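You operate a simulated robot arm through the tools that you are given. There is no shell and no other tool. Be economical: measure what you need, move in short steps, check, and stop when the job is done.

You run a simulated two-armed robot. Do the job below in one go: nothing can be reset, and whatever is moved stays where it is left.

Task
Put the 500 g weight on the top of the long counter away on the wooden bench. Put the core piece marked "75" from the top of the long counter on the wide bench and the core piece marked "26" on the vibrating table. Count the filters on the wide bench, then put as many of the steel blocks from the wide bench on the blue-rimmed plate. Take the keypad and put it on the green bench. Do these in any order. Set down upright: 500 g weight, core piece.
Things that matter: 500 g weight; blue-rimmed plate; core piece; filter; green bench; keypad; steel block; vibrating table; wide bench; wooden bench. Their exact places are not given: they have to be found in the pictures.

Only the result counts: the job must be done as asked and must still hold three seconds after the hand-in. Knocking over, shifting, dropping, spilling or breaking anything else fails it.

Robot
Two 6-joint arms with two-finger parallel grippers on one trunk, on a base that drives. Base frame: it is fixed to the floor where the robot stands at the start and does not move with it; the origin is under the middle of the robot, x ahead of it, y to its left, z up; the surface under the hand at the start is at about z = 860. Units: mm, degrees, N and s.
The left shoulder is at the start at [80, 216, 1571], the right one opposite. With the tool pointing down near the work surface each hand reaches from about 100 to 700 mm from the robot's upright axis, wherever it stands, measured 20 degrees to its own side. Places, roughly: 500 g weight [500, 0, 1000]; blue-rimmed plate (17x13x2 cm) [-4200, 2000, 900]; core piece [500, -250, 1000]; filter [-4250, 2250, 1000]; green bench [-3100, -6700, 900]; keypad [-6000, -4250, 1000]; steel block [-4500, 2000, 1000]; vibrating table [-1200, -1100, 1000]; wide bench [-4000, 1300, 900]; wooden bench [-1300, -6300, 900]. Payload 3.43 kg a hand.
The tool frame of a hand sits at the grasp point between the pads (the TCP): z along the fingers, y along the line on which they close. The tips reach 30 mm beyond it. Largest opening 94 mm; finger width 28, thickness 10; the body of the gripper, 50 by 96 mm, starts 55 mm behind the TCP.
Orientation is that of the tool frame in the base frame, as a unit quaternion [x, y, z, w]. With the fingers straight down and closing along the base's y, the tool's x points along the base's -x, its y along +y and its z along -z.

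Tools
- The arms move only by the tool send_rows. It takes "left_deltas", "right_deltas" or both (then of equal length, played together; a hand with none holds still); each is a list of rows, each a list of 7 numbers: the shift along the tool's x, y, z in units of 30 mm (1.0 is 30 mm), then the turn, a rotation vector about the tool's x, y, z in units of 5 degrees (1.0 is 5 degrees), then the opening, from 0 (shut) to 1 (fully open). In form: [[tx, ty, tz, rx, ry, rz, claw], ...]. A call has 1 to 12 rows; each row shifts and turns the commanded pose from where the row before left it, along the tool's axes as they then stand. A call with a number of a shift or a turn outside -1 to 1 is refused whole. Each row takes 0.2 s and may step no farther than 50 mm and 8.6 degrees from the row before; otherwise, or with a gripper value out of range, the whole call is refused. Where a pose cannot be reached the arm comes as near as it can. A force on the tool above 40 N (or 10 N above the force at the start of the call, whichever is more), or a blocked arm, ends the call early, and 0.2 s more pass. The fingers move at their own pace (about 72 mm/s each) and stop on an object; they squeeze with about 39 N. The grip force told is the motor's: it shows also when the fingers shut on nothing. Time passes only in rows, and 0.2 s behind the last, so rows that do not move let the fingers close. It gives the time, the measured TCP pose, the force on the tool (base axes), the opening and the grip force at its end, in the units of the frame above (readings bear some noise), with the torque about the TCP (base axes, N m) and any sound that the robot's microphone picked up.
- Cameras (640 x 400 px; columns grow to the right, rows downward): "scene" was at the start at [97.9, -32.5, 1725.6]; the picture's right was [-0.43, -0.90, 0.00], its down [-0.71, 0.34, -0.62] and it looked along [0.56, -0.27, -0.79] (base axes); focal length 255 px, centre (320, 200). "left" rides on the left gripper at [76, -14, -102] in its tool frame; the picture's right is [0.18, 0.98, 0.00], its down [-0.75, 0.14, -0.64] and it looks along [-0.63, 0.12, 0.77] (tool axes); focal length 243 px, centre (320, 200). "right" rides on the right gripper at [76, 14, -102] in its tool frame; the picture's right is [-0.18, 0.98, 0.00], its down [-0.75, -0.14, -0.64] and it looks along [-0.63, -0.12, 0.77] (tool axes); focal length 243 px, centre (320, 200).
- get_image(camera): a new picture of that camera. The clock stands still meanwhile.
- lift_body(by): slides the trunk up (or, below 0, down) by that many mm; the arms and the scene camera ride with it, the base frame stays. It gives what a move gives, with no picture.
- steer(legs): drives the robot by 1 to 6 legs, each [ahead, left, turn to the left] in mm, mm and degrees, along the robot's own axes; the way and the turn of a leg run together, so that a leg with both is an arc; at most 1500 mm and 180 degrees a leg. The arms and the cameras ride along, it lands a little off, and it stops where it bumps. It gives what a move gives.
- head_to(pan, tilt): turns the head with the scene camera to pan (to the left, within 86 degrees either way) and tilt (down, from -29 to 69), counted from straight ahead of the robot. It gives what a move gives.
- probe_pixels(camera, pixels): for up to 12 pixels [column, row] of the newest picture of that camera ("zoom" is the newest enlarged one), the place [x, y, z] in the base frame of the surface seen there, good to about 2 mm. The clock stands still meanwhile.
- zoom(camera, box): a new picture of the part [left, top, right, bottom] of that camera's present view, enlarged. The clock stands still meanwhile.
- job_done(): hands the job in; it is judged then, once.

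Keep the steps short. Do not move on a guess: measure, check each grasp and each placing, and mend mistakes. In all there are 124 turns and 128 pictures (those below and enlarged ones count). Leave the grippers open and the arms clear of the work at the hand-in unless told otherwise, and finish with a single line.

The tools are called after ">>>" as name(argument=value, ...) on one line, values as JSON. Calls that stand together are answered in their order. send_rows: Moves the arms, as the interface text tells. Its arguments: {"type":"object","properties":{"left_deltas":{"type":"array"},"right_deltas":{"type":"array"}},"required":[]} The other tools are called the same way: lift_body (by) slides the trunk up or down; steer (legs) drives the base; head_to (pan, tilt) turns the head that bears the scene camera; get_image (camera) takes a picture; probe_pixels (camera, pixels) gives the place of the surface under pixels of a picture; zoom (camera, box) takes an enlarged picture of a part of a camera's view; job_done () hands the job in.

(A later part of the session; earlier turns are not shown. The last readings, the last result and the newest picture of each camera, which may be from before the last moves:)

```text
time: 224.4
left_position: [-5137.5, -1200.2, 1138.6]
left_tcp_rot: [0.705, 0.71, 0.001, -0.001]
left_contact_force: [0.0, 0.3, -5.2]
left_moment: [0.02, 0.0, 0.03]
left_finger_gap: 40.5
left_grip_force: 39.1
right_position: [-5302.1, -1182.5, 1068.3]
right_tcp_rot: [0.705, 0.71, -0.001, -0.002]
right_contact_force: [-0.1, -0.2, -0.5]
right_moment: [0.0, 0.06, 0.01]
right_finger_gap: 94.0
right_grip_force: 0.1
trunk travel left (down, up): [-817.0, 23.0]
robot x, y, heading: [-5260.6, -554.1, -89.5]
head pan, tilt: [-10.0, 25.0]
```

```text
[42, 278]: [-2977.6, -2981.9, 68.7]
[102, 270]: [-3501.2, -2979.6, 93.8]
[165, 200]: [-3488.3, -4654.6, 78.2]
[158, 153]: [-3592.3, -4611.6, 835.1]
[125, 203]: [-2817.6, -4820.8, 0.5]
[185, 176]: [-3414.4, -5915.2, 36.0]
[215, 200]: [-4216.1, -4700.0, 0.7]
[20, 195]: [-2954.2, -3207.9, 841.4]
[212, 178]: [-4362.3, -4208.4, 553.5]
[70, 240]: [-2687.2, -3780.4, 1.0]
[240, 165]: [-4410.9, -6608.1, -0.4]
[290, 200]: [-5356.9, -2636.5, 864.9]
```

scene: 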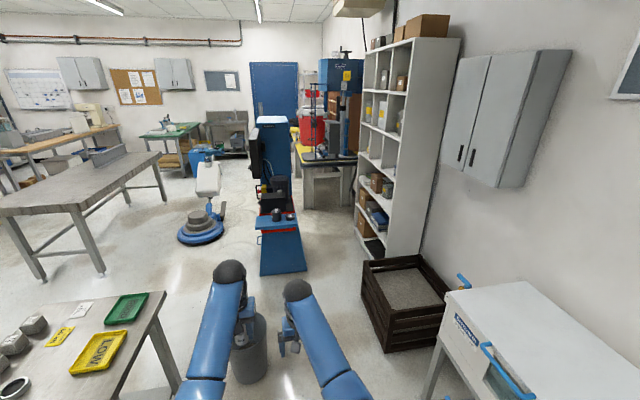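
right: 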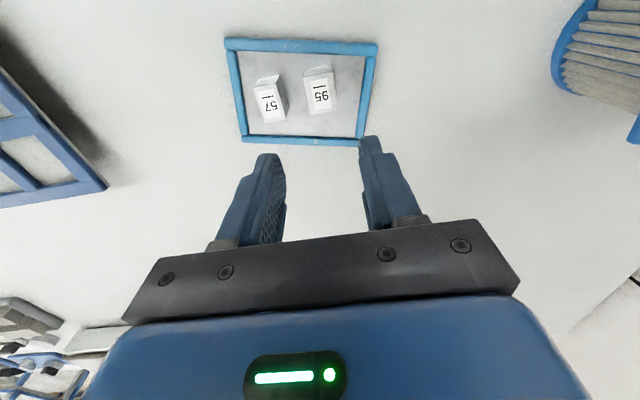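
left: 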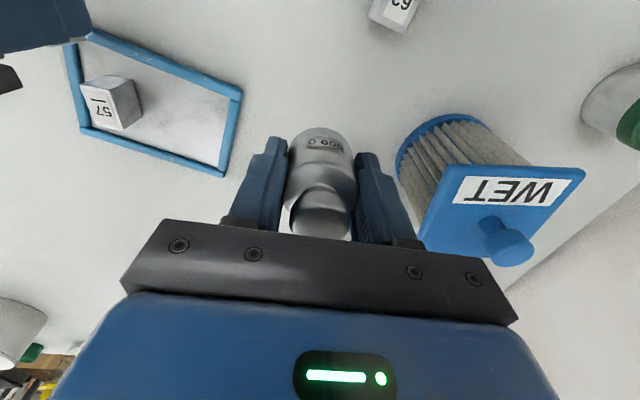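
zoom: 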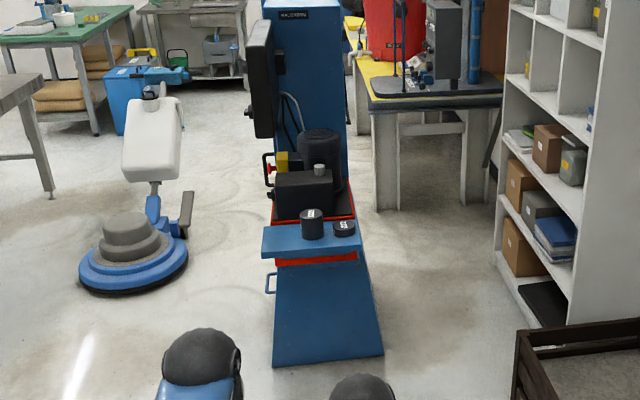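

Route: the aisle between the two grey benches (x≈-2310) is wide, so I'll go east along y≈-550, south to -2200, east, then face south.

>>> steer(legs=[[0, 0, 89.5], [1000, 0, 0], [920, 0, 0], [0, -1480, 0], [0, -170, 0], [1030, 0, 0]])

>>> steer(legs=[[0, 0, -90]])

>>> head_to(pan=0, tilt=25)

>>> get_image(camera="scene")

```text
time: 250.7
left_position: [-1655.7, -2096.8, 1141.0]
left_tcp_rot: [-0.002, 1.0, 0.0, -0.001]
left_contact_force: [-0.7, 0.7, -4.3]
left_moment: [0.01, 0.01, -0.01]
left_finger_gap: 40.5
left_grip_force: 39.2
right_position: [-1671.7, -2259.6, 1068.8]
right_tcp_rot: [-0.003, 1.0, -0.003, 0.001]
right_contact_force: [0.2, 0.3, 0.1]
right_moment: [-0.01, -0.02, 0.0]
right_finger_gap: 94.1
right_grip_force: 0.0
trunk travel left (down, up): [-817.0, 23.0]
robot x, y, heading: [-2302.3, -2215.9, 0.7]
head pan, tilt: [-10.0, 25.0]
```

```text
time: 254.9
left_position: [-2186.9, -2866.8, 1139.3]
left_tcp_rot: [0.709, 0.705, 0.001, -0.001]
left_contact_force: [-0.8, 0.8, -4.7]
left_moment: [0.01, 0.0, -0.03]
left_finger_gap: 40.6
left_grip_force: 38.9
right_position: [-2351.1, -2847.3, 1068.1]
right_tcp_rot: [0.709, 0.705, -0.001, -0.002]
right_contact_force: [0.7, 0.3, 0.0]
right_moment: [-0.02, 0.0, 0.01]
right_finger_gap: 94.1
right_grip_force: 0.1
trunk travel left (down, up): [-817.0, 23.0]
robot x, y, heading: [-2300.2, -2220.7, -90.3]
head pan, tilt: [-10.0, 25.0]
```

```text
time: 255.7
left_position: [-2187.1, -2866.2, 1139.4]
left_tcp_rot: [0.71, 0.705, 0.0, -0.001]
left_contact_force: [0.9, 0.0, -4.9]
left_moment: [0.06, -0.03, 0.0]
left_finger_gap: 40.9
left_grip_force: 39.2
right_position: [-2351.2, -2846.3, 1067.4]
right_tcp_rot: [0.709, 0.705, -0.001, -0.002]
right_contact_force: [-0.6, 1.3, -0.7]
right_moment: [0.0, 0.02, -0.03]
right_finger_gap: 94.2
right_grip_force: 0.1
trunk travel left (down, up): [-817.0, 23.0]
robot x, y, heading: [-2298.7, -2221.3, -90.2]
head pan, tilt: [0.0, 25.0]
```

```text
51 pictures are left
```

scene: 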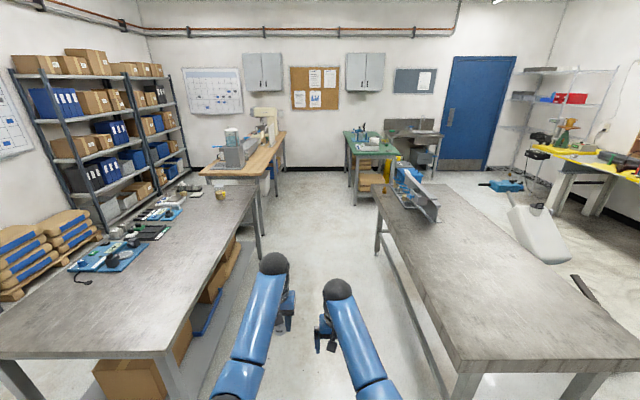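

I can see the wooden bench on the left and the green bench on the right. I'll probe both.

>>> probe_pixels(camera="scene", pixels=[[203, 172], [243, 178], [284, 137], [270, 150], [222, 193], [347, 137], [354, 156], [394, 157], [260, 210], [375, 190], [320, 175], [262, 160]])

>>> zoom(camera="scene", box=[190, 90, 430, 240])

```text
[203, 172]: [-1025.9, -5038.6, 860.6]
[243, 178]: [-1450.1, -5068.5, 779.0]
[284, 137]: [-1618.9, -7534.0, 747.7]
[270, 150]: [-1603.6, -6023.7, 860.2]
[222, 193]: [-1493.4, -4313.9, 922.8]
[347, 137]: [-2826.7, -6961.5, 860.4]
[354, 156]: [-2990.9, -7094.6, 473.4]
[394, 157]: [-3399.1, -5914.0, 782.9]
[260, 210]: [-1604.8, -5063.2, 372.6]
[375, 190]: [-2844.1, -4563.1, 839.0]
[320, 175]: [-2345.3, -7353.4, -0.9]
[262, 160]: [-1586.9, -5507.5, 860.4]
```

```text
2.67 times, centred on (310, 165) of scene
```

zoom: 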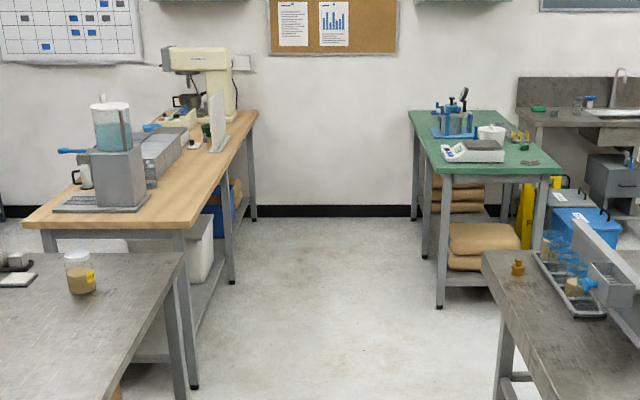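

The wooden bench spans x -1630…-1000 and y -5040…-7530 at z 860, with a clear strip on its west side. I'll drive down the aisle and turn east to face it.

>>> steer(legs=[[1500, 0, 0], [1500, 0, 0], [640, 0, 0.2], [0, 0, 90]])

>>> head_to(pan=5, tilt=40)

>>> get_image(camera="scene")

```text
time: 277.1
left_position: [-1660.7, -5729.7, 1139.1]
left_tcp_rot: [-0.008, 1.0, 0.0, -0.001]
left_contact_force: [0.4, -0.6, -5.6]
left_moment: [0.0, 0.03, -0.04]
left_finger_gap: 40.6
left_grip_force: 39.1
right_position: [-1677.1, -5894.8, 1067.6]
right_tcp_rot: [-0.009, 1.0, -0.002, 0.0]
right_contact_force: [0.6, -0.3, -0.3]
right_moment: [-0.02, -0.01, -0.01]
right_finger_gap: 93.7
right_grip_force: 0.0
trunk travel left (down, up): [-817.0, 23.0]
robot x, y, heading: [-2306.1, -5860.3, 1.4]
head pan, tilt: [0.0, 25.0]
```

```text
time: 277.9
left_position: [-1661.6, -5729.1, 1139.1]
left_tcp_rot: [-0.007, 1.0, 0.0, -0.001]
left_contact_force: [0.2, -0.2, -4.6]
left_moment: [0.04, 0.02, -0.01]
left_finger_gap: 40.6
left_grip_force: 39.1
right_position: [-1678.0, -5895.4, 1068.0]
right_tcp_rot: [-0.009, 1.0, -0.003, -0.001]
right_contact_force: [0.1, 0.2, -0.5]
right_moment: [0.03, 0.02, -0.01]
right_finger_gap: 93.9
right_grip_force: 0.1
trunk travel left (down, up): [-817.0, 23.0]
robot x, y, heading: [-2307.6, -5857.8, 1.1]
head pan, tilt: [5.0, 40.0]
```

```text
49 pictures are left
```

scene: 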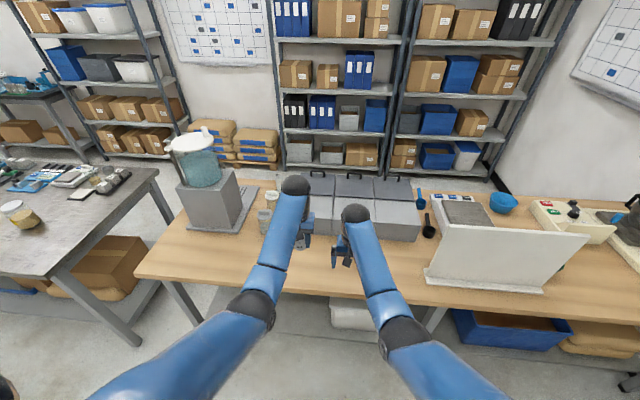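

I'll probe the free strip and the box fronts.

>>> probe_pixels(camera="scene", pixels=[[225, 260], [240, 235], [265, 225], [325, 230], [325, 250], [325, 275], [410, 255], [330, 215], [225, 285]])

>>> get_image(camera="left")

```text
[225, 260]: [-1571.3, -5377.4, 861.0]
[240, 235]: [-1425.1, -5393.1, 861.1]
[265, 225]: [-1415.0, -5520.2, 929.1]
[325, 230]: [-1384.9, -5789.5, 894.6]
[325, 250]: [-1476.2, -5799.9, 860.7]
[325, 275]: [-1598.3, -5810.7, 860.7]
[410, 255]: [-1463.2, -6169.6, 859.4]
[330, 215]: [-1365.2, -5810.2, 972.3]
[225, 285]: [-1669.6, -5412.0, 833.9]
```

```text
48 pictures are left
```

left: 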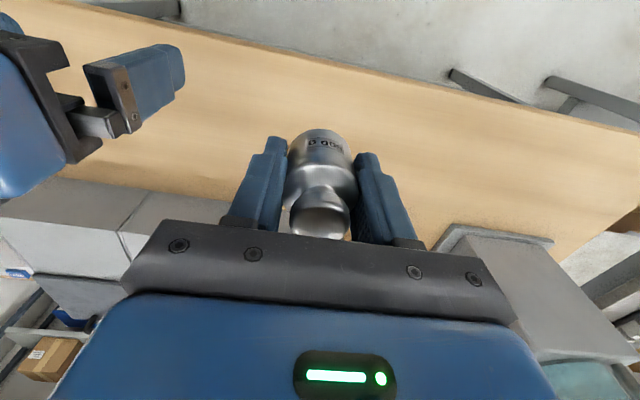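

There is a clear strip between x -1640 and -1385. I'll advance 220 mm, then bring the left hand back and down to hover over (-1540,-5728).

>>> steer(legs=[[220, 0, -1.2]])

>>> send_rows(left_deltas=[[0.6, 0, 0.7, 0, 0, 0, 0], [0.6, 0, 0.8, 0, 0, 0, 0], [0.6, 0, 0.9, 0, 0, 0, 0], [0.6, 0, 0.9, 0, 0, 0, 0], [0.6, 0, 0.9, 0, 0, 0, 0], [0.3, 0, 1, 0, 0, 0, 0], [0, 0, 1, 0, 0, 0, 0], [0, 0, 1, 0, 0, 0, 0], [0, 0, 0.5, 0, 0, 0, 0]])

>>> get_image(camera="left")

```text
time: 279.6
left_position: [-1445.2, -5742.3, 1142.4]
left_tcp_rot: [0.002, 1.0, 0.0, 0.001]
left_contact_force: [-0.7, 0.2, -4.6]
left_moment: [0.02, 0.0, -0.02]
left_finger_gap: 40.6
left_grip_force: 38.9
right_position: [-1466.3, -5906.8, 1070.0]
right_tcp_rot: [0.002, 1.0, -0.003, 0.001]
right_contact_force: [-0.3, -0.4, 0.2]
right_moment: [0.0, -0.03, 0.0]
right_finger_gap: 94.2
right_grip_force: 0.1
trunk travel left (down, up): [-817.0, 23.0]
robot x, y, heading: [-2088.8, -5859.6, -0.1]
head pan, tilt: [5.0, 40.0]
```

```text
time: 281.6
left_position: [-1542.2, -5742.2, 909.0]
left_tcp_rot: [0.003, 1.0, 0.001, -0.001]
left_contact_force: [0.9, 1.1, -4.2]
left_moment: [0.02, 0.0, -0.03]
left_finger_gap: 40.8
left_grip_force: 38.7
right_position: [-1461.2, -5906.4, 1067.6]
right_tcp_rot: [0.002, 1.0, -0.002, 0.0]
right_contact_force: [-0.1, -0.5, 0.4]
right_moment: [0.0, 0.05, 0.0]
right_finger_gap: 93.9
right_grip_force: 0.1
trunk travel left (down, up): [-817.0, 23.0]
robot x, y, heading: [-2091.8, -5861.1, 0.1]
head pan, tilt: [5.0, 40.0]
```

```text
47 pictures are left
```

left: 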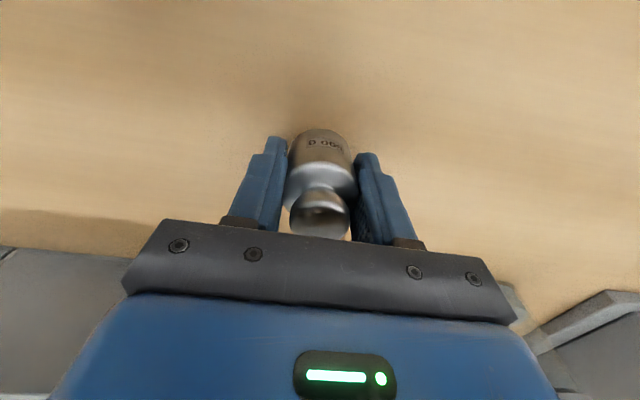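

I'll lower the last ~15 mm in small steps to contact.

>>> send_rows(left_deltas=[[0, 0, 0.3, 0, 0, 0, 0], [0, 0, 0.1, 0, 0, 0, 0], [0, 0, 0.05, 0, 0, 0, 0], [0, 0, 0.05, 0, 0, 0, 0]])

```text
time: 282.6
left_position: [-1541.5, -5743.6, 896.0]
left_tcp_rot: [0.003, 1.0, 0.0, 0.002]
left_contact_force: [-1.2, 1.7, 14.5]
left_moment: [0.1, 0.34, -0.03]
left_finger_gap: 40.7
left_grip_force: 39.3
right_position: [-1463.4, -5907.3, 1068.8]
right_tcp_rot: [0.003, 1.0, -0.002, 0.0]
right_contact_force: [-0.3, 0.7, -0.2]
right_moment: [-0.05, -0.04, 0.01]
right_finger_gap: 93.9
right_grip_force: 0.0
trunk travel left (down, up): [-817.0, 23.0]
robot x, y, heading: [-2094.3, -5859.4, -0.3]
head pan, tilt: [5.0, 40.0]
```

Contact. I'll ease up 1.5 mm, open, and withdraw upward.

>>> send_rows(left_deltas=[[0, 0, -0.05, 0, 0, 0, 0], [0, 0, 0, 0, 0, 0, 1], [0, 0, 0, 0, 0, 0, 1], [0, 0, 0, 0, 0, 0, 1], [0, 0, -0.5, 0, 0, 0, 1], [0, 0, -1, 0, 0, 0, 1], [0, 0, -1, 0, 0, 0, 1], [0, 0, -1, 0, 0, 0, 1], [0, 0, -1, 0, 0, 0, 1]])

>>> get_image(camera="left")

```text
time: 284.6
left_position: [-1542.1, -5742.1, 1031.5]
left_tcp_rot: [0.002, 1.0, 0.0, -0.001]
left_contact_force: [-0.6, 0.5, 0.1]
left_moment: [0.0, 0.02, -0.01]
left_finger_gap: 94.0
left_grip_force: 0.1
right_position: [-1461.3, -5907.5, 1068.9]
right_tcp_rot: [0.002, 1.0, -0.002, 0.0]
right_contact_force: [-0.2, 0.2, -0.3]
right_moment: [-0.03, 0.01, 0.01]
right_finger_gap: 94.3
right_grip_force: 0.1
trunk travel left (down, up): [-817.0, 23.0]
robot x, y, heading: [-2088.2, -5856.8, -0.5]
head pan, tilt: [5.0, 40.0]
```

```text
46 pictures are left
```

left: 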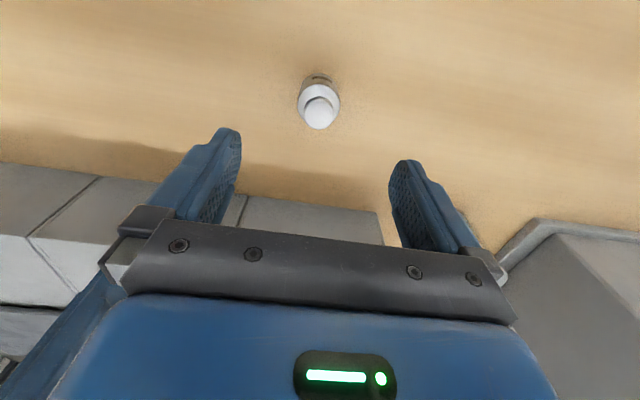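

The weight stands upright on the wooden bench. Next is the keypad: back off, turn, go north to y≈-5300, then west.

>>> steer(legs=[[-220, 0, 0.4], [0, 0, 90], [560, 0, 0], [0, 0, 90], [1200, 0, 0], [1100, 0, 0]])

>>> head_to(pan=-25, tilt=25)

>>> get_image(camera="scene")

```text
time: 307.6
left_position: [-5157.5, -5385.5, 1029.5]
left_tcp_rot: [1.0, -0.005, 0.001, 0.0]
left_contact_force: [0.3, -0.9, 0.1]
left_moment: [-0.04, -0.01, 0.01]
left_finger_gap: 93.9
left_grip_force: 0.1
right_position: [-5235.7, -5217.9, 1069.0]
right_tcp_rot: [1.0, -0.006, 0.0, -0.003]
right_contact_force: [0.6, 0.0, 0.7]
right_moment: [0.0, 0.01, -0.01]
right_finger_gap: 94.0
right_grip_force: 0.1
trunk travel left (down, up): [-817.0, 23.0]
robot x, y, heading: [-4605.4, -5273.9, 179.5]
head pan, tilt: [5.0, 40.0]
```

```text
time: 308.6
left_position: [-5157.6, -5384.8, 1030.2]
left_tcp_rot: [1.0, -0.004, 0.001, 0.0]
left_contact_force: [-0.4, 0.1, 0.1]
left_moment: [0.0, -0.02, 0.03]
left_finger_gap: 94.2
left_grip_force: 0.0
right_position: [-5237.0, -5218.7, 1067.3]
right_tcp_rot: [1.0, -0.005, 0.002, -0.003]
right_contact_force: [0.3, 0.5, 0.3]
right_moment: [-0.01, 0.04, 0.02]
right_finger_gap: 94.2
right_grip_force: 0.1
trunk travel left (down, up): [-817.0, 23.0]
robot x, y, heading: [-4608.7, -5272.5, 179.4]
head pan, tilt: [-25.0, 25.0]
```

```text
45 pictures are left
```

scene: 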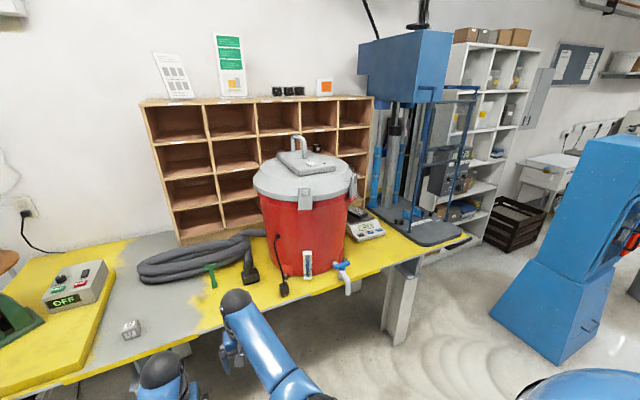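

I'll zoom around (360,225) for the keypad.

>>> zoom(camera="scene", box=[320, 190, 400, 240])

>>> zoom(camera="scene", box=[40, 240, 300, 340])

>>> probe_pixels(camera="scene", pixels=[[355, 211], [365, 230], [75, 280], [132, 328], [305, 260], [345, 285], [415, 255], [180, 340], [290, 300], [300, 140], [90, 380], [305, 190]])

```text
8.00 times, centred on (360, 215) of scene
```

zoom: 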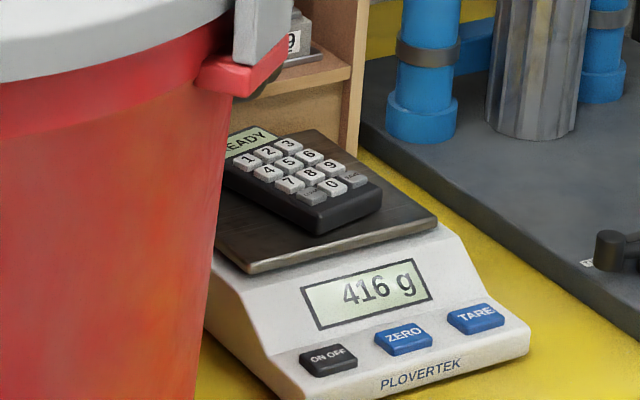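

```text
2.46 times, centred on (170, 290) of scene
```

zoom: 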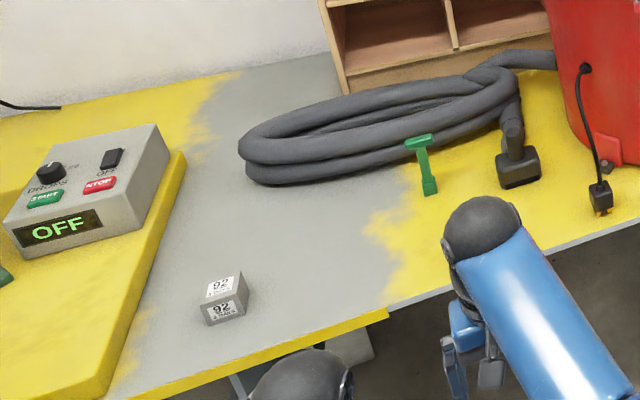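

```text
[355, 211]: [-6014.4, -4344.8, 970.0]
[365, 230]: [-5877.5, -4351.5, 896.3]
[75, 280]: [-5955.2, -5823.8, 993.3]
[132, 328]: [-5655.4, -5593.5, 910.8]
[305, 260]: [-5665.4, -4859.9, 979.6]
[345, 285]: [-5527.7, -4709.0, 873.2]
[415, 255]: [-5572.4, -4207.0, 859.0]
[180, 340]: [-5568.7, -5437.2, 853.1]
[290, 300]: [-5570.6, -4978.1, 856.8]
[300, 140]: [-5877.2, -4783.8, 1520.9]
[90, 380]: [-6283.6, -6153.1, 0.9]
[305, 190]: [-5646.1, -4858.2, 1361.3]
```

The keypad lies on a small scale at about (-6014,-4345), beside the tall red drum to the south. I'll use the right arm and fold the left arm in close to the body so it stays clear of the drum.

>>> send_rows(left_deltas=[[0.98, 0.5, 0.28, 0, 0, 0, 1], [0.98, 0.5, 0.28, 0, 0, 0, 1], [0.98, 0.5, 0.28, 0, 0, 0, 1], [0.98, 0.5, 0.28, 0, 0, 0, 1], [0.98, 0.5, 0.28, 0, 0, 0, 1], [0.98, 0.5, 0.28, 0, 0, 0, 1], [0.98, 0.5, 0.28, 0, 0, 0, 1], [0.98, 0.5, 0.28, 0, 0, 0, 1], [0.98, 0.5, 0.28, 0, 0, 0, 1], [0.98, 0.5, 0.28, 0, 0, 0, 1], [0.98, 0.5, 0.28, 0, 0, 0, 1], [0.9, 0.5, 0.28, 0, 0, 0, 1]], right_deltas=[[0, -0.4, 0, 0, 0, 0, 1], [0, -0.4, 0, 0, 0, 0, 1], [0, -0.4, 0, 0, 0, 0, 1], [0, -0.4, 0, 0, 0, 0, 1], [0, -0.4, 0, 0, 0, 0, 1], [0, -0.4, 0, 0, 0, 0, 1], [0, -0.4, 0, 0, 0, 0, 1], [0, -0.4, 0, 0, 0, 0, 1], [0, -0.4, 0, 0, 0, 0, 1], [0, -0.4, 0, 0, 0, 0, 1], [0, -0.4, 0, 0, 0, 0, 1], [0, -0.3, 0, 0, 0, 0, 1]])

>>> steer(legs=[[170, 0, 0.6], [0, -740, 0]])

>>> head_to(pan=0, tilt=25)

>>> get_image(camera="scene")

```text
time: 311.2
left_position: [-4872.1, -5547.7, 945.4]
left_tcp_rot: [0.991, -0.13, -0.036, 0.019]
left_contact_force: [-0.7, -0.7, 0.2]
left_moment: [0.03, -0.01, 0.02]
left_finger_gap: 94.1
left_grip_force: 0.1
right_position: [-5236.6, -5079.2, 1068.7]
right_tcp_rot: [1.0, -0.006, 0.001, -0.002]
right_contact_force: [-0.3, 0.0, 0.0]
right_moment: [0.0, -0.01, -0.04]
right_finger_gap: 94.1
right_grip_force: 0.0
trunk travel left (down, up): [-817.0, 23.0]
robot x, y, heading: [-4607.7, -5268.0, 179.2]
head pan, tilt: [-25.0, 25.0]
stopped in row 12 (left hand): the arm was blocked; the commanded pose is now the measured one
```

```text
time: 316.3
left_position: [-5041.6, -4821.4, 944.5]
left_tcp_rot: [0.992, -0.121, -0.037, 0.019]
left_contact_force: [0.6, -0.6, -0.2]
left_moment: [-0.02, 0.0, 0.03]
left_finger_gap: 94.1
left_grip_force: 0.1
right_position: [-5411.0, -4354.7, 1069.9]
right_tcp_rot: [1.0, 0.002, -0.001, -0.004]
right_contact_force: [-0.6, 0.3, 0.1]
right_moment: [0.03, 0.01, 0.05]
right_finger_gap: 94.1
right_grip_force: 0.2
trunk travel left (down, up): [-817.0, 23.0]
robot x, y, heading: [-4783.5, -4539.4, -179.8]
head pan, tilt: [-25.0, 25.0]
```

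```text
time: 317.1
left_position: [-5041.6, -4818.2, 945.5]
left_tcp_rot: [0.992, -0.123, -0.037, 0.02]
left_contact_force: [0.6, -0.1, -0.2]
left_moment: [0.0, -0.02, -0.01]
left_finger_gap: 94.2
left_grip_force: 0.1
right_position: [-5410.5, -4354.4, 1068.2]
right_tcp_rot: [1.0, 0.002, 0.001, -0.002]
right_contact_force: [0.3, -0.1, 0.2]
right_moment: [0.0, 0.0, 0.0]
right_finger_gap: 94.0
right_grip_force: 0.0
trunk travel left (down, up): [-817.0, 23.0]
robot x, y, heading: [-4778.0, -4540.1, -180.1]
head pan, tilt: [0.0, 25.0]
```

```text
42 pictures are left
```

scene: 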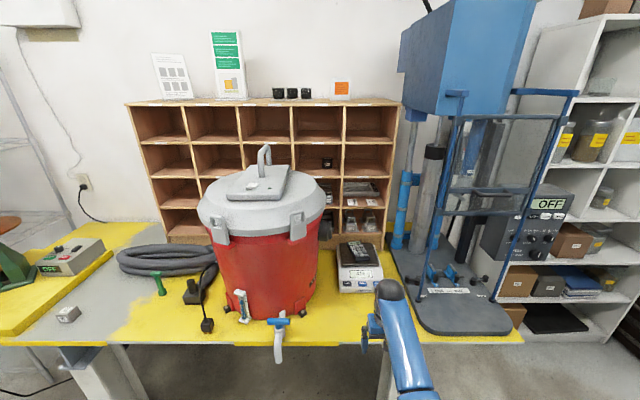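

I'll probe the keypad, drum edges and press frame.

>>> zoom(camera="scene", box=[310, 180, 470, 300])

>>> probe_pixels(camera="scene", pixels=[[318, 210], [316, 240], [300, 310], [418, 290], [445, 200], [398, 250], [403, 190], [360, 245], [340, 290], [382, 290], [280, 350], [490, 330]])

```text
3.33 times, centred on (390, 240) of scene
```

zoom: 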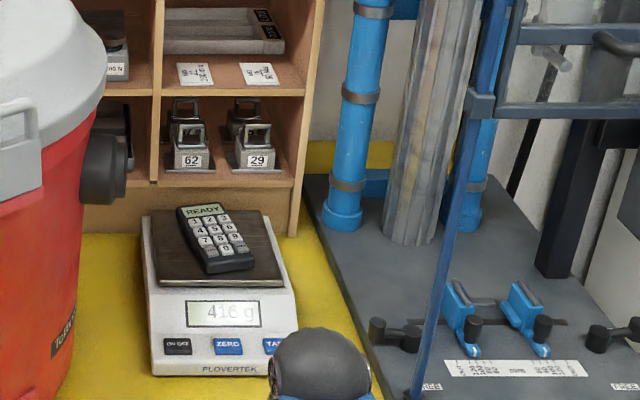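

```text
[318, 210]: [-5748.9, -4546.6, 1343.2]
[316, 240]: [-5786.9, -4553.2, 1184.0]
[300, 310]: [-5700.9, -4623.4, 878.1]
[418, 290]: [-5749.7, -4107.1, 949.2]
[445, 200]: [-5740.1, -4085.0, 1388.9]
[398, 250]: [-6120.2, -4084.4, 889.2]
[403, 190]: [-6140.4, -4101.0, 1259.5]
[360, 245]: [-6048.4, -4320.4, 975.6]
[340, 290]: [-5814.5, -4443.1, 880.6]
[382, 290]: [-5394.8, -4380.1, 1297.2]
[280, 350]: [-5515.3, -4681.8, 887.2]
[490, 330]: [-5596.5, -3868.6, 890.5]
```

>>> probe_pixels(camera="zoom", pixels=[[181, 211], [221, 206], [252, 258], [207, 266], [213, 235], [150, 235], [265, 270], [270, 225], [160, 285], [210, 315], [300, 130], [205, 272]])

```text
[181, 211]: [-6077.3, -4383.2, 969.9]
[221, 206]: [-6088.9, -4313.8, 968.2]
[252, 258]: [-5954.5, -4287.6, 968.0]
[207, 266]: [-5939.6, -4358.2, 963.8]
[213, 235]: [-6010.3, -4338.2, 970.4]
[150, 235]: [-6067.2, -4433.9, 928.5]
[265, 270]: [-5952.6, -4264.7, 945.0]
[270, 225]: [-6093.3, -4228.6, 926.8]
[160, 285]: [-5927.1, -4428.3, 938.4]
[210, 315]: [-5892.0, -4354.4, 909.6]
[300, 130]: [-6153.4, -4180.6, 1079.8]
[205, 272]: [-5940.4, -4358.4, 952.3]
```

The keypad is about 138×70 mm, centre (-6015,-4336), turned 10°, top z≈969, on the scale pan (z≈943). I'll swing the left arm out to the side, clear of the table. The right hand extends, rises and yaws 10° to match.

>>> send_rows(left_deltas=[[0.7, 0.85, 0, 0, 0, 0, 1], [0.7, 0.85, 0, 0, 0, 0, 1], [0.7, 0.85, 0, 0, 0, 0, 1], [0.7, 0.85, 0, 0, 0, 0, 1], [0.7, 0.85, 0, 0, 0, 0, 1], [0.7, 0.85, 0, 0, 0, 0, 1], [0.7, 0.85, 0, 0, 0, 0, 1], [0.7, 0.85, 0, 0, 0, 0, 1]], right_deltas=[[-0.8, 0, -0.3, 0, 0, 0, 1], [-0.8, 0, -0.4, 0, 0, 0, 1], [-0.8, 0, -0.5, 0, 0, 0, 1], [-0.3, 0, -0.4, 0, 0, 0, 1], [0, 0, 0, 0, 0, -0.7, 1], [0, 0, 0, 0, 0, -0.7, 1], [0, 0, 0, 0, 0, -0.7, 1], [0, 0, 0, 0, 0, 0, 1]])

```text
time: 317.7
left_position: [-5043.2, -4815.0, 944.4]
left_tcp_rot: [0.968, -0.246, -0.037, 0.013]
left_contact_force: [-0.9, -0.9, -0.2]
left_moment: [0.05, -0.01, 0.0]
left_finger_gap: 93.9
left_grip_force: 0.1
right_position: [-5445.1, -4355.8, 1080.7]
right_tcp_rot: [1.0, 0.002, 0.0, -0.003]
right_contact_force: [-0.5, -0.8, -1.1]
right_moment: [0.01, -0.01, 0.01]
right_finger_gap: 93.9
right_grip_force: 0.0
trunk travel left (down, up): [-817.0, 23.0]
robot x, y, heading: [-4779.9, -4538.6, -179.7]
head pan, tilt: [0.0, 25.0]
stopped in row 2 (left hand): the arm was blocked; the commanded pose is now the measured one
```

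The left arm is blocked moving back. I'll try moving it outward with no pull-back while the right continues.

>>> send_rows(left_deltas=[[-0.5, 0.8, 0, 0, 0, 0, 1], [-0.5, 0.8, 0, 0, 0, 0, 1], [-0.3, 0.9, 0, 0, 0, 0, 1], [0, 0.9, 0, 0, 0, 0, 1], [0, 0.9, 0, 0, 0, 0, 1], [0, 0.9, 0, 0, 0, 0, 1]])

>>> head_to(pan=45, tilt=55)

>>> get_image(camera="scene")

```text
time: 319.1
left_position: [-5150.0, -4933.5, 953.3]
left_tcp_rot: [0.969, -0.245, -0.037, 0.012]
left_contact_force: [-0.1, -0.5, -0.4]
left_moment: [0.01, -0.04, -0.04]
left_finger_gap: 93.9
left_grip_force: 0.1
right_position: [-5443.7, -4355.5, 1080.9]
right_tcp_rot: [1.0, 0.002, 0.001, -0.003]
right_contact_force: [-0.2, -0.5, -0.2]
right_moment: [-0.02, -0.03, 0.01]
right_finger_gap: 93.7
right_grip_force: 0.0
trunk travel left (down, up): [-817.0, 23.0]
robot x, y, heading: [-4780.3, -4541.2, -179.8]
head pan, tilt: [0.0, 25.0]
```

```text
time: 320.2
left_position: [-5148.6, -4932.8, 955.4]
left_tcp_rot: [0.969, -0.245, -0.037, 0.013]
left_contact_force: [0.3, 0.6, 0.3]
left_moment: [0.02, 0.0, -0.04]
left_finger_gap: 94.3
left_grip_force: 0.0
right_position: [-5443.9, -4355.3, 1081.4]
right_tcp_rot: [1.0, 0.002, 0.0, -0.003]
right_contact_force: [-0.6, -0.4, -0.4]
right_moment: [0.02, -0.01, -0.01]
right_finger_gap: 94.1
right_grip_force: 0.1
trunk travel left (down, up): [-817.0, 23.0]
robot x, y, heading: [-4778.5, -4535.9, -180.2]
head pan, tilt: [45.0, 55.0]
```

```text
40 pictures are left
```

scene: 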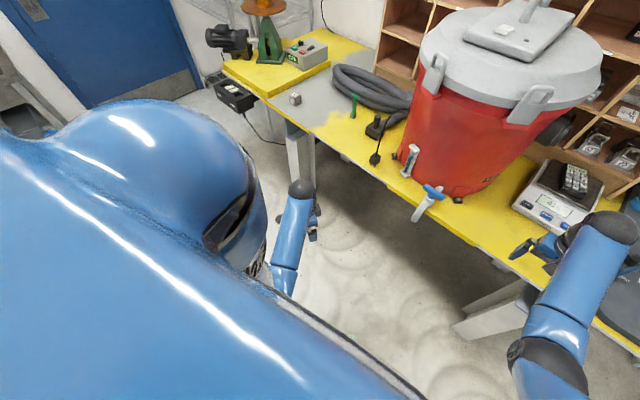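

The left hand came forward a bit. I'll move it outward and back, in base terms (+100,-200).

>>> send_rows(left_deltas=[[0.5, 0.7, 0, 0, 0, 0, 1], [0.6, 0.6, 0, 0, 0, 0, 1], [0.8, 0.5, 0, 0, 0, 0, 1], [0.8, 0.5, 0, 0, 0, 0, 1], [0.8, 0.5, 0, 0, 0, 0, 1], [0.8, 0.5, 0, 0, 0, 0, 1], [0.8, 0.5, 0, 0, 0, 0, 1], [0.8, 0.4, 0, 0, 0, 0, 1]])

>>> send_rows(right_deltas=[[-0.8, 0, -0.5, 0, 0, 0, 1], [-0.7, 0, -0.5, 0, 0, 0, 1], [0, 0, -0.2, 0, 0, -0.7, 1], [0, 0, 0, 0, 0, -0.7, 1], [0, 0, 0, 0, 0, -0.7, 1]])

```text
time: 322.0
left_position: [-5054.3, -5129.2, 947.2]
left_tcp_rot: [0.969, -0.245, -0.037, 0.012]
left_contact_force: [-0.3, 0.2, -0.6]
left_moment: [0.0, 0.0, -0.01]
left_finger_gap: 94.2
left_grip_force: 0.1
right_position: [-5441.9, -4354.5, 1082.2]
right_tcp_rot: [1.0, 0.002, 0.0, -0.003]
right_contact_force: [-0.3, 0.4, 0.6]
right_moment: [-0.01, 0.01, 0.0]
right_finger_gap: 94.0
right_grip_force: 0.1
trunk travel left (down, up): [-817.0, 23.0]
robot x, y, heading: [-4780.3, -4536.4, -179.6]
head pan, tilt: [45.0, 55.0]
```

```text
time: 323.2
left_position: [-5053.9, -5128.1, 947.5]
left_tcp_rot: [0.969, -0.245, -0.037, 0.013]
left_contact_force: [-0.2, -0.4, -0.4]
left_moment: [0.03, 0.0, 0.0]
left_finger_gap: 93.9
left_grip_force: 0.0
right_position: [-5488.7, -4355.4, 1117.4]
right_tcp_rot: [0.996, 0.094, 0.0, -0.002]
right_contact_force: [-0.3, 0.3, -0.9]
right_moment: [0.0, -0.02, 0.01]
right_finger_gap: 93.9
right_grip_force: 0.2
trunk travel left (down, up): [-817.0, 23.0]
robot x, y, heading: [-4780.2, -4538.7, -179.9]
head pan, tilt: [45.0, 55.0]
```

Left is clear to the side. I'll pull it back a little more, then drive ahead 480 and 22 to the right.

>>> send_rows(left_deltas=[[0.88, -0.47, 0, 0, 0, 0, 1], [0.88, -0.47, 0, 0, 0, 0, 1], [0.88, -0.47, 0, 0, 0, 0, 1], [0.88, -0.47, 0, 0, 0, 0, 1]])

>>> steer(legs=[[480, -22, 0]])

>>> get_image(camera="right")

```text
time: 324.2
left_position: [-4933.7, -5127.9, 938.5]
left_tcp_rot: [0.969, -0.244, -0.037, 0.012]
left_contact_force: [0.1, -0.3, -0.5]
left_moment: [-0.02, 0.01, 0.01]
left_finger_gap: 94.1
left_grip_force: 0.1
right_position: [-5487.7, -4354.6, 1117.9]
right_tcp_rot: [0.996, 0.094, 0.0, -0.003]
right_contact_force: [0.4, 0.3, -0.1]
right_moment: [0.02, 0.0, 0.01]
right_finger_gap: 93.8
right_grip_force: 0.1
trunk travel left (down, up): [-817.0, 23.0]
robot x, y, heading: [-4782.3, -4537.2, -179.6]
head pan, tilt: [45.0, 55.0]
```

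```text
time: 327.0
left_position: [-5409.2, -5109.5, 939.4]
left_tcp_rot: [0.969, -0.242, -0.037, 0.012]
left_contact_force: [-0.3, 0.4, 0.6]
left_moment: [0.0, 0.01, 0.0]
left_finger_gap: 94.0
left_grip_force: 0.0
right_position: [-5965.5, -4338.3, 1119.7]
right_tcp_rot: [0.995, 0.096, 0.0, -0.002]
right_contact_force: [-0.5, -0.1, -0.1]
right_moment: [0.0, -0.01, -0.02]
right_finger_gap: 94.0
right_grip_force: 0.1
trunk travel left (down, up): [-817.0, 23.0]
robot x, y, heading: [-5260.1, -4522.8, -179.6]
head pan, tilt: [45.0, 55.0]
```

```text
39 pictures are left
```

right: 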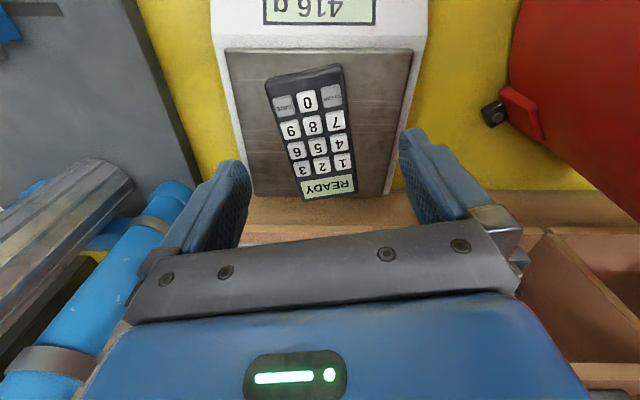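

Clear view of the keypad. I'll probe its corners from here.

>>> probe_pixels(camera="right", pixels=[[267, 84], [340, 68], [301, 194], [354, 188], [312, 130], [350, 130], [283, 140], [245, 100], [385, 150]])

```text
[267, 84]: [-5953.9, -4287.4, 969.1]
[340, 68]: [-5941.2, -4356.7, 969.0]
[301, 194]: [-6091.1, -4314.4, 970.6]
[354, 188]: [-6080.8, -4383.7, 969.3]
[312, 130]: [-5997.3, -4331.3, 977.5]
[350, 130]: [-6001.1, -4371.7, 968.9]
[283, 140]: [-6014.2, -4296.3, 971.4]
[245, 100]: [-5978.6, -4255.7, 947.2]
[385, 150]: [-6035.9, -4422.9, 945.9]
```

Target TCP is (-5996,-4332,980). I'll drive 30 mm ahead and lower the trunk 100 mm, then check.

>>> steer(legs=[[31, -6, 0]])

>>> lift_body(by=-100)

>>> get_image(camera="right")

```text
time: 327.9
left_position: [-5436.5, -5104.8, 939.3]
left_tcp_rot: [0.97, -0.241, -0.04, 0.013]
left_contact_force: [1.0, 0.8, 0.3]
left_moment: [0.07, 0.09, -0.02]
left_finger_gap: 93.7
left_grip_force: 0.1
right_position: [-5993.3, -4333.9, 1122.7]
right_tcp_rot: [0.995, 0.095, -0.003, -0.003]
right_contact_force: [1.0, -0.8, 0.6]
right_moment: [0.03, 0.04, -0.01]
right_finger_gap: 94.2
right_grip_force: 0.1
trunk travel left (down, up): [-817.0, 23.0]
robot x, y, heading: [-5291.0, -4510.9, -179.7]
head pan, tilt: [45.0, 55.0]
```

```text
time: 329.2
left_position: [-5439.4, -5104.8, 838.0]
left_tcp_rot: [0.969, -0.242, -0.037, 0.013]
left_contact_force: [-0.1, 0.2, -0.1]
left_moment: [0.05, 0.02, -0.01]
left_finger_gap: 93.7
left_grip_force: 0.1
right_position: [-5998.6, -4333.4, 1019.0]
right_tcp_rot: [0.995, 0.095, 0.001, -0.003]
right_contact_force: [0.3, -0.6, 0.4]
right_moment: [0.01, 0.02, -0.02]
right_finger_gap: 93.9
right_grip_force: 0.2
trunk travel left (down, up): [-717.0, 123.0]
robot x, y, heading: [-5293.3, -4515.4, -179.5]
head pan, tilt: [45.0, 55.0]
```

```text
38 pictures are left
```

right: 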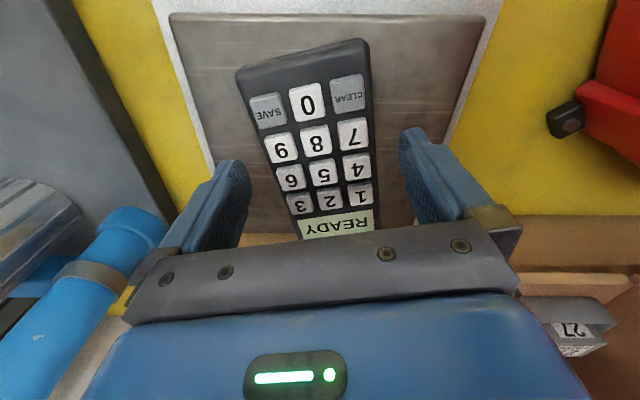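

Aligned with the keypad between the fingers. I'll lower 37 mm more and close.

>>> lift_body(by=-37)

>>> get_image(camera="right")

```text
time: 330.0
left_position: [-5441.7, -5103.3, 800.7]
left_tcp_rot: [0.97, -0.242, -0.037, 0.014]
left_contact_force: [-0.3, 0.3, 0.2]
left_moment: [-0.02, 0.01, 0.02]
left_finger_gap: 94.0
left_grip_force: 0.1
right_position: [-5998.8, -4332.8, 981.0]
right_tcp_rot: [0.995, 0.096, 0.001, -0.002]
right_contact_force: [0.2, -0.2, -0.2]
right_moment: [0.0, 0.01, 0.0]
right_finger_gap: 94.1
right_grip_force: 0.0
trunk travel left (down, up): [-680.0, 160.0]
robot x, y, heading: [-5291.6, -4512.1, -179.8]
head pan, tilt: [45.0, 55.0]
```

```text
37 pictures are left
```

right: 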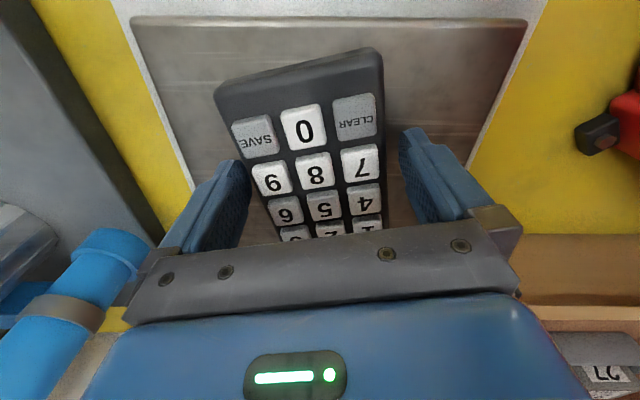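

>>> send_rows(right_deltas=[[0, 0, 0, 0, 0, 0, 0.6], [0, 0, 0, 0, 0, 0, 0], [0, 0, 0, 0, 0, 0, 0], [0, 0, 0, 0, 0, 0, 0]])

>>> lift_body(by=15)

>>> get_image(camera="right")

```text
time: 331.0
left_position: [-5440.9, -5104.5, 801.1]
left_tcp_rot: [0.969, -0.242, -0.036, 0.013]
left_contact_force: [0.4, -0.4, 0.3]
left_moment: [0.01, 0.03, 0.01]
left_finger_gap: 93.9
left_grip_force: 0.0
right_position: [-5999.2, -4332.6, 981.3]
right_tcp_rot: [0.995, 0.096, 0.0, -0.001]
right_contact_force: [0.9, 1.3, 1.5]
right_moment: [-0.06, -0.28, 0.17]
right_finger_gap: 79.4
right_grip_force: 39.0
trunk travel left (down, up): [-680.0, 160.0]
robot x, y, heading: [-5294.2, -4511.3, -179.5]
head pan, tilt: [45.0, 55.0]
```

```text
time: 331.6
left_position: [-5441.5, -5104.6, 816.2]
left_tcp_rot: [0.97, -0.242, -0.036, 0.014]
left_contact_force: [-0.5, 0.4, -0.5]
left_moment: [0.0, 0.02, -0.01]
left_finger_gap: 93.7
left_grip_force: 0.0
right_position: [-5998.8, -4333.1, 996.2]
right_tcp_rot: [0.995, 0.096, 0.001, -0.001]
right_contact_force: [0.4, -0.4, -4.0]
right_moment: [-0.01, -0.09, 0.02]
right_finger_gap: 79.6
right_grip_force: 38.9
trunk travel left (down, up): [-695.0, 145.0]
robot x, y, heading: [-5286.2, -4511.3, -179.9]
head pan, tilt: [45.0, 55.0]
```

```text
36 pictures are left
```

right: 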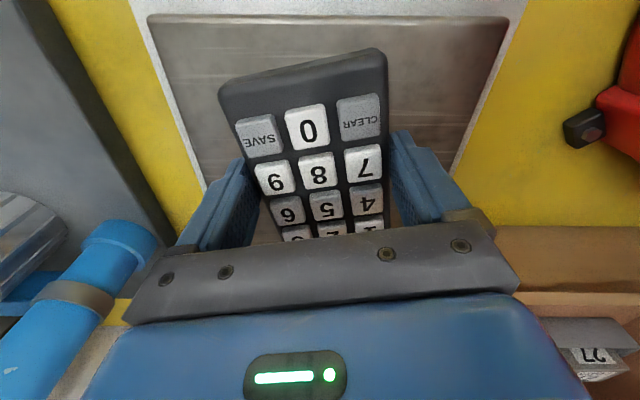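

The keypad is held firmly. I'll raise the trunk, back off, go south, turn to face south, and strafe east to the green bench's north end.

>>> lift_body(by=130)

>>> steer(legs=[[-500, 0, 0], [0, 790, 0], [0, 0, 90], [0, 1000, 0]])

>>> head_to(pan=20, tilt=35)

>>> get_image(camera="scene")

```text
time: 333.2
left_position: [-5441.7, -5104.2, 947.1]
left_tcp_rot: [0.969, -0.242, -0.037, 0.013]
left_contact_force: [0.2, -0.1, 0.3]
left_moment: [-0.03, 0.0, -0.01]
left_finger_gap: 93.8
left_grip_force: 0.0
right_position: [-5999.5, -4332.4, 1125.6]
right_tcp_rot: [0.995, 0.095, 0.001, -0.002]
right_contact_force: [-1.6, 0.2, -3.9]
right_moment: [0.05, -0.08, -0.01]
right_finger_gap: 79.2
right_grip_force: 38.9
trunk travel left (down, up): [-825.0, 15.0]
robot x, y, heading: [-5288.1, -4508.7, -179.6]
head pan, tilt: [45.0, 55.0]
```

```text
time: 348.7
left_position: [-3190.8, -5422.4, 946.1]
left_tcp_rot: [0.854, 0.52, -0.016, 0.035]
left_contact_force: [0.2, 0.1, -0.7]
left_moment: [-0.01, -0.03, 0.03]
left_finger_gap: 94.0
left_grip_force: 0.0
right_position: [-3955.1, -5989.3, 1125.0]
right_tcp_rot: [0.632, 0.775, -0.001, -0.002]
right_contact_force: [0.2, 0.2, -4.1]
right_moment: [0.1, 0.02, -0.01]
right_finger_gap: 79.8
right_grip_force: 39.8
trunk travel left (down, up): [-825.0, 15.0]
robot x, y, heading: [-3784.8, -5276.7, -88.9]
head pan, tilt: [45.0, 55.0]
```

```text
time: 349.6
left_position: [-3190.5, -5422.2, 946.9]
left_tcp_rot: [0.853, 0.52, -0.016, 0.035]
left_contact_force: [0.6, 0.0, 0.0]
left_moment: [0.01, -0.05, 0.01]
left_finger_gap: 93.9
left_grip_force: 0.0
right_position: [-3953.9, -5989.0, 1125.7]
right_tcp_rot: [0.631, 0.776, -0.001, -0.003]
right_contact_force: [-0.1, -0.6, -3.9]
right_moment: [0.09, -0.02, -0.01]
right_finger_gap: 79.8
right_grip_force: 39.0
trunk travel left (down, up): [-825.0, 15.0]
robot x, y, heading: [-3783.6, -5278.4, -88.9]
head pan, tilt: [20.0, 35.0]
```

```text
35 pictures are left
```

scene: 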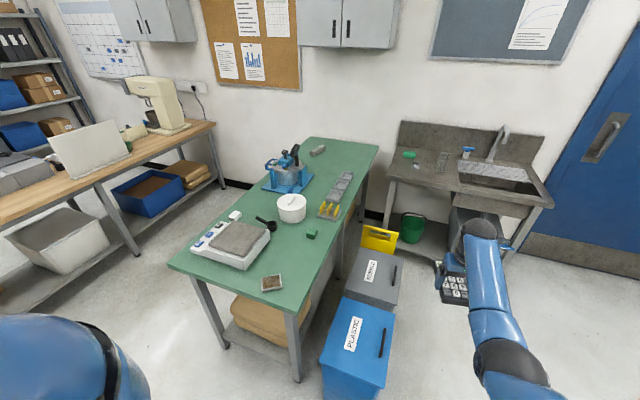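

I'll probe the green bench's corners and free areas.

>>> probe_pixels(camera="scene", pixels=[[172, 266], [293, 310], [376, 150], [310, 140], [240, 268], [272, 290], [284, 276], [311, 234], [300, 260], [330, 240], [195, 245], [325, 208]])

>>> zoom(camera="scene", box=[160, 130, 400, 330])

```text
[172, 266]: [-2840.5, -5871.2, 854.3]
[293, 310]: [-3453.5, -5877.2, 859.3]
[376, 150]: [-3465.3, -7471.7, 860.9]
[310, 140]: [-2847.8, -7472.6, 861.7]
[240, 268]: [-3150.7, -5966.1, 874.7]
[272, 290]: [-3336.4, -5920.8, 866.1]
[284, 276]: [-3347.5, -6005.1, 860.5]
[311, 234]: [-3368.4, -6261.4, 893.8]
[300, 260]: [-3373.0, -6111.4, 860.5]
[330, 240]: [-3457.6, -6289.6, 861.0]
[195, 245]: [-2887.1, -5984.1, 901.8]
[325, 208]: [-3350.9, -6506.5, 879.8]
```

```text
2.00 times, centred on (280, 230) of scene
```

zoom: 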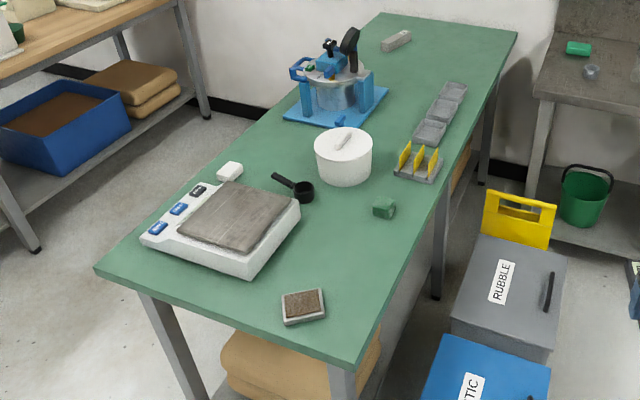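

There's a free patch around (-3340,-6120), between the small tray and the green piece. I'll strafe 614 left and advance 240, straightening the heading.

>>> steer(legs=[[0, 610, -1.1], [235, 0, 0]])

>>> get_image(camera="right")

```text
time: 354.3
left_position: [-2588.5, -5661.3, 948.0]
left_tcp_rot: [0.859, 0.511, -0.017, 0.038]
left_contact_force: [1.0, 0.9, -0.3]
left_moment: [-0.05, -0.01, -0.02]
left_finger_gap: 93.8
left_grip_force: 0.1
right_position: [-3365.3, -6210.5, 1128.7]
right_tcp_rot: [0.64, 0.769, -0.003, -0.001]
right_contact_force: [-0.3, -0.2, -3.3]
right_moment: [0.06, 0.03, 0.04]
right_finger_gap: 79.4
right_grip_force: 38.8
trunk travel left (down, up): [-825.0, 15.0]
robot x, y, heading: [-3178.4, -5510.8, -90.4]
head pan, tilt: [20.0, 35.0]
```

```text
33 pictures are left
```

right: 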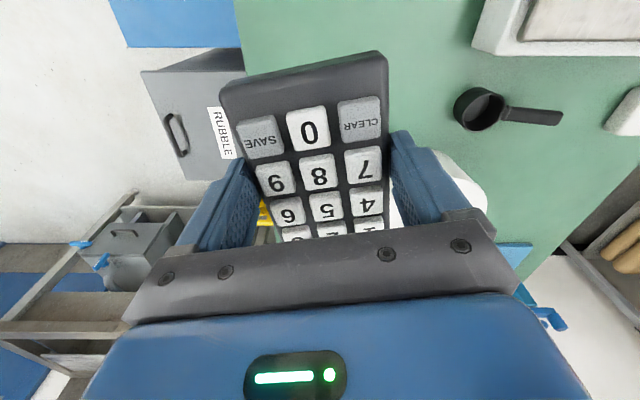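

I'll check where the scoop and the scale corner lie before descending.

>>> probe_pixels(camera="right", pixels=[[456, 108], [480, 45], [430, 60], [450, 160]])

>>> send_rows(right_deltas=[[0.6, 0.2, 0.5, 0, 0, 0, 0], [0.6, 0.2, 0.7, 0, 0, 0, 0], [0.6, 0.25, 0.8, 0, 0, 0, 0], [0.6, 0.25, 0.8, 0, 0, 0, 0], [0.6, 0.25, 0.8, 0, 0, 0, 0], [0.43, 0.25, 0.8, 0, 0, 0, 0], [0, 0.25, 0.8, 0, 0, 0, 0]])

>>> head_to(pan=-15, tilt=50)

>>> get_image(camera="scene")

>>> get_image(camera="right")

```text
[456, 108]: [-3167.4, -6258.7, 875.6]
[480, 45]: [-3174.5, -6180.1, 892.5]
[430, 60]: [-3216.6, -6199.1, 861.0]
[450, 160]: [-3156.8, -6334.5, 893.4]
```

```text
time: 355.9
left_position: [-2588.9, -5664.6, 945.2]
left_tcp_rot: [0.859, 0.511, -0.018, 0.035]
left_contact_force: [0.2, 0.3, 0.7]
left_moment: [-0.01, 0.03, -0.02]
left_finger_gap: 94.0
left_grip_force: 0.2
right_position: [-3334.8, -6104.1, 970.2]
right_tcp_rot: [0.64, 0.769, -0.001, -0.002]
right_contact_force: [-0.2, -0.9, -3.8]
right_moment: [0.04, 0.0, 0.02]
right_finger_gap: 79.6
right_grip_force: 38.5
trunk travel left (down, up): [-825.0, 15.0]
robot x, y, heading: [-3179.7, -5508.1, -90.1]
head pan, tilt: [20.0, 35.0]
```

```text
time: 356.9
left_position: [-2589.2, -5663.7, 946.2]
left_tcp_rot: [0.859, 0.51, -0.017, 0.034]
left_contact_force: [-0.9, 0.6, -0.7]
left_moment: [-0.02, -0.02, -0.03]
left_finger_gap: 93.9
left_grip_force: 0.0
right_position: [-3335.1, -6103.8, 971.1]
right_tcp_rot: [0.639, 0.769, -0.002, -0.002]
right_contact_force: [0.7, 0.7, -3.1]
right_moment: [0.09, 0.03, 0.0]
right_finger_gap: 79.6
right_grip_force: 39.3
trunk travel left (down, up): [-825.0, 15.0]
robot x, y, heading: [-3182.2, -5510.7, -90.3]
head pan, tilt: [-15.0, 50.0]
```

```text
32 pictures are left
```

scene: 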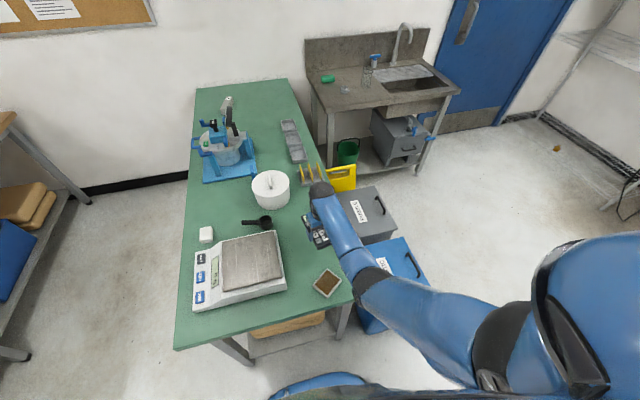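

```text
31 pictures are left
```

right: 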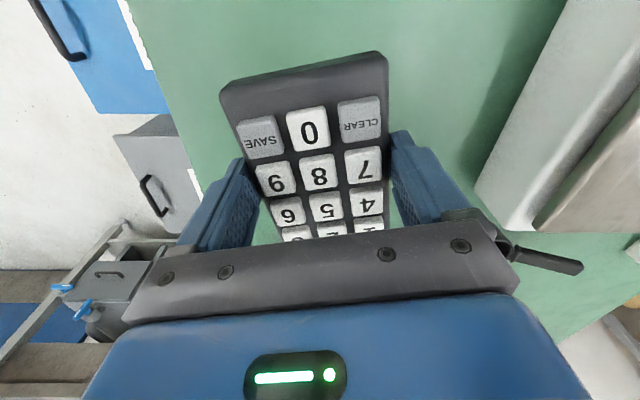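

Clear all round. I'll lower toward contact at TCP z≈896.

>>> send_rows(right_deltas=[[0, 0, 0.8, 0, 0, 0, 0], [0, 0, 0.8, 0, 0, 0, 0], [0, 0, 0.6, 0, 0, 0, 0], [0, 0, 0.15, 0, 0, 0, 0], [0, 0, 0.05, 0, 0, 0, 0], [0, 0, 0.05, 0, 0, 0, 0]])

```text
time: 358.3
left_position: [-2587.8, -5664.3, 946.3]
left_tcp_rot: [0.859, 0.51, -0.017, 0.034]
left_contact_force: [-0.3, 0.2, -0.1]
left_moment: [0.03, -0.02, -0.02]
left_finger_gap: 93.9
left_grip_force: 0.1
right_position: [-3335.9, -6103.8, 897.1]
right_tcp_rot: [0.64, 0.769, -0.002, -0.002]
right_contact_force: [0.1, -0.4, -0.9]
right_moment: [-0.2, -0.16, 0.0]
right_finger_gap: 79.6
right_grip_force: 39.6
trunk travel left (down, up): [-825.0, 15.0]
robot x, y, heading: [-3182.6, -5506.9, -90.0]
head pan, tilt: [-15.0, 50.0]
```

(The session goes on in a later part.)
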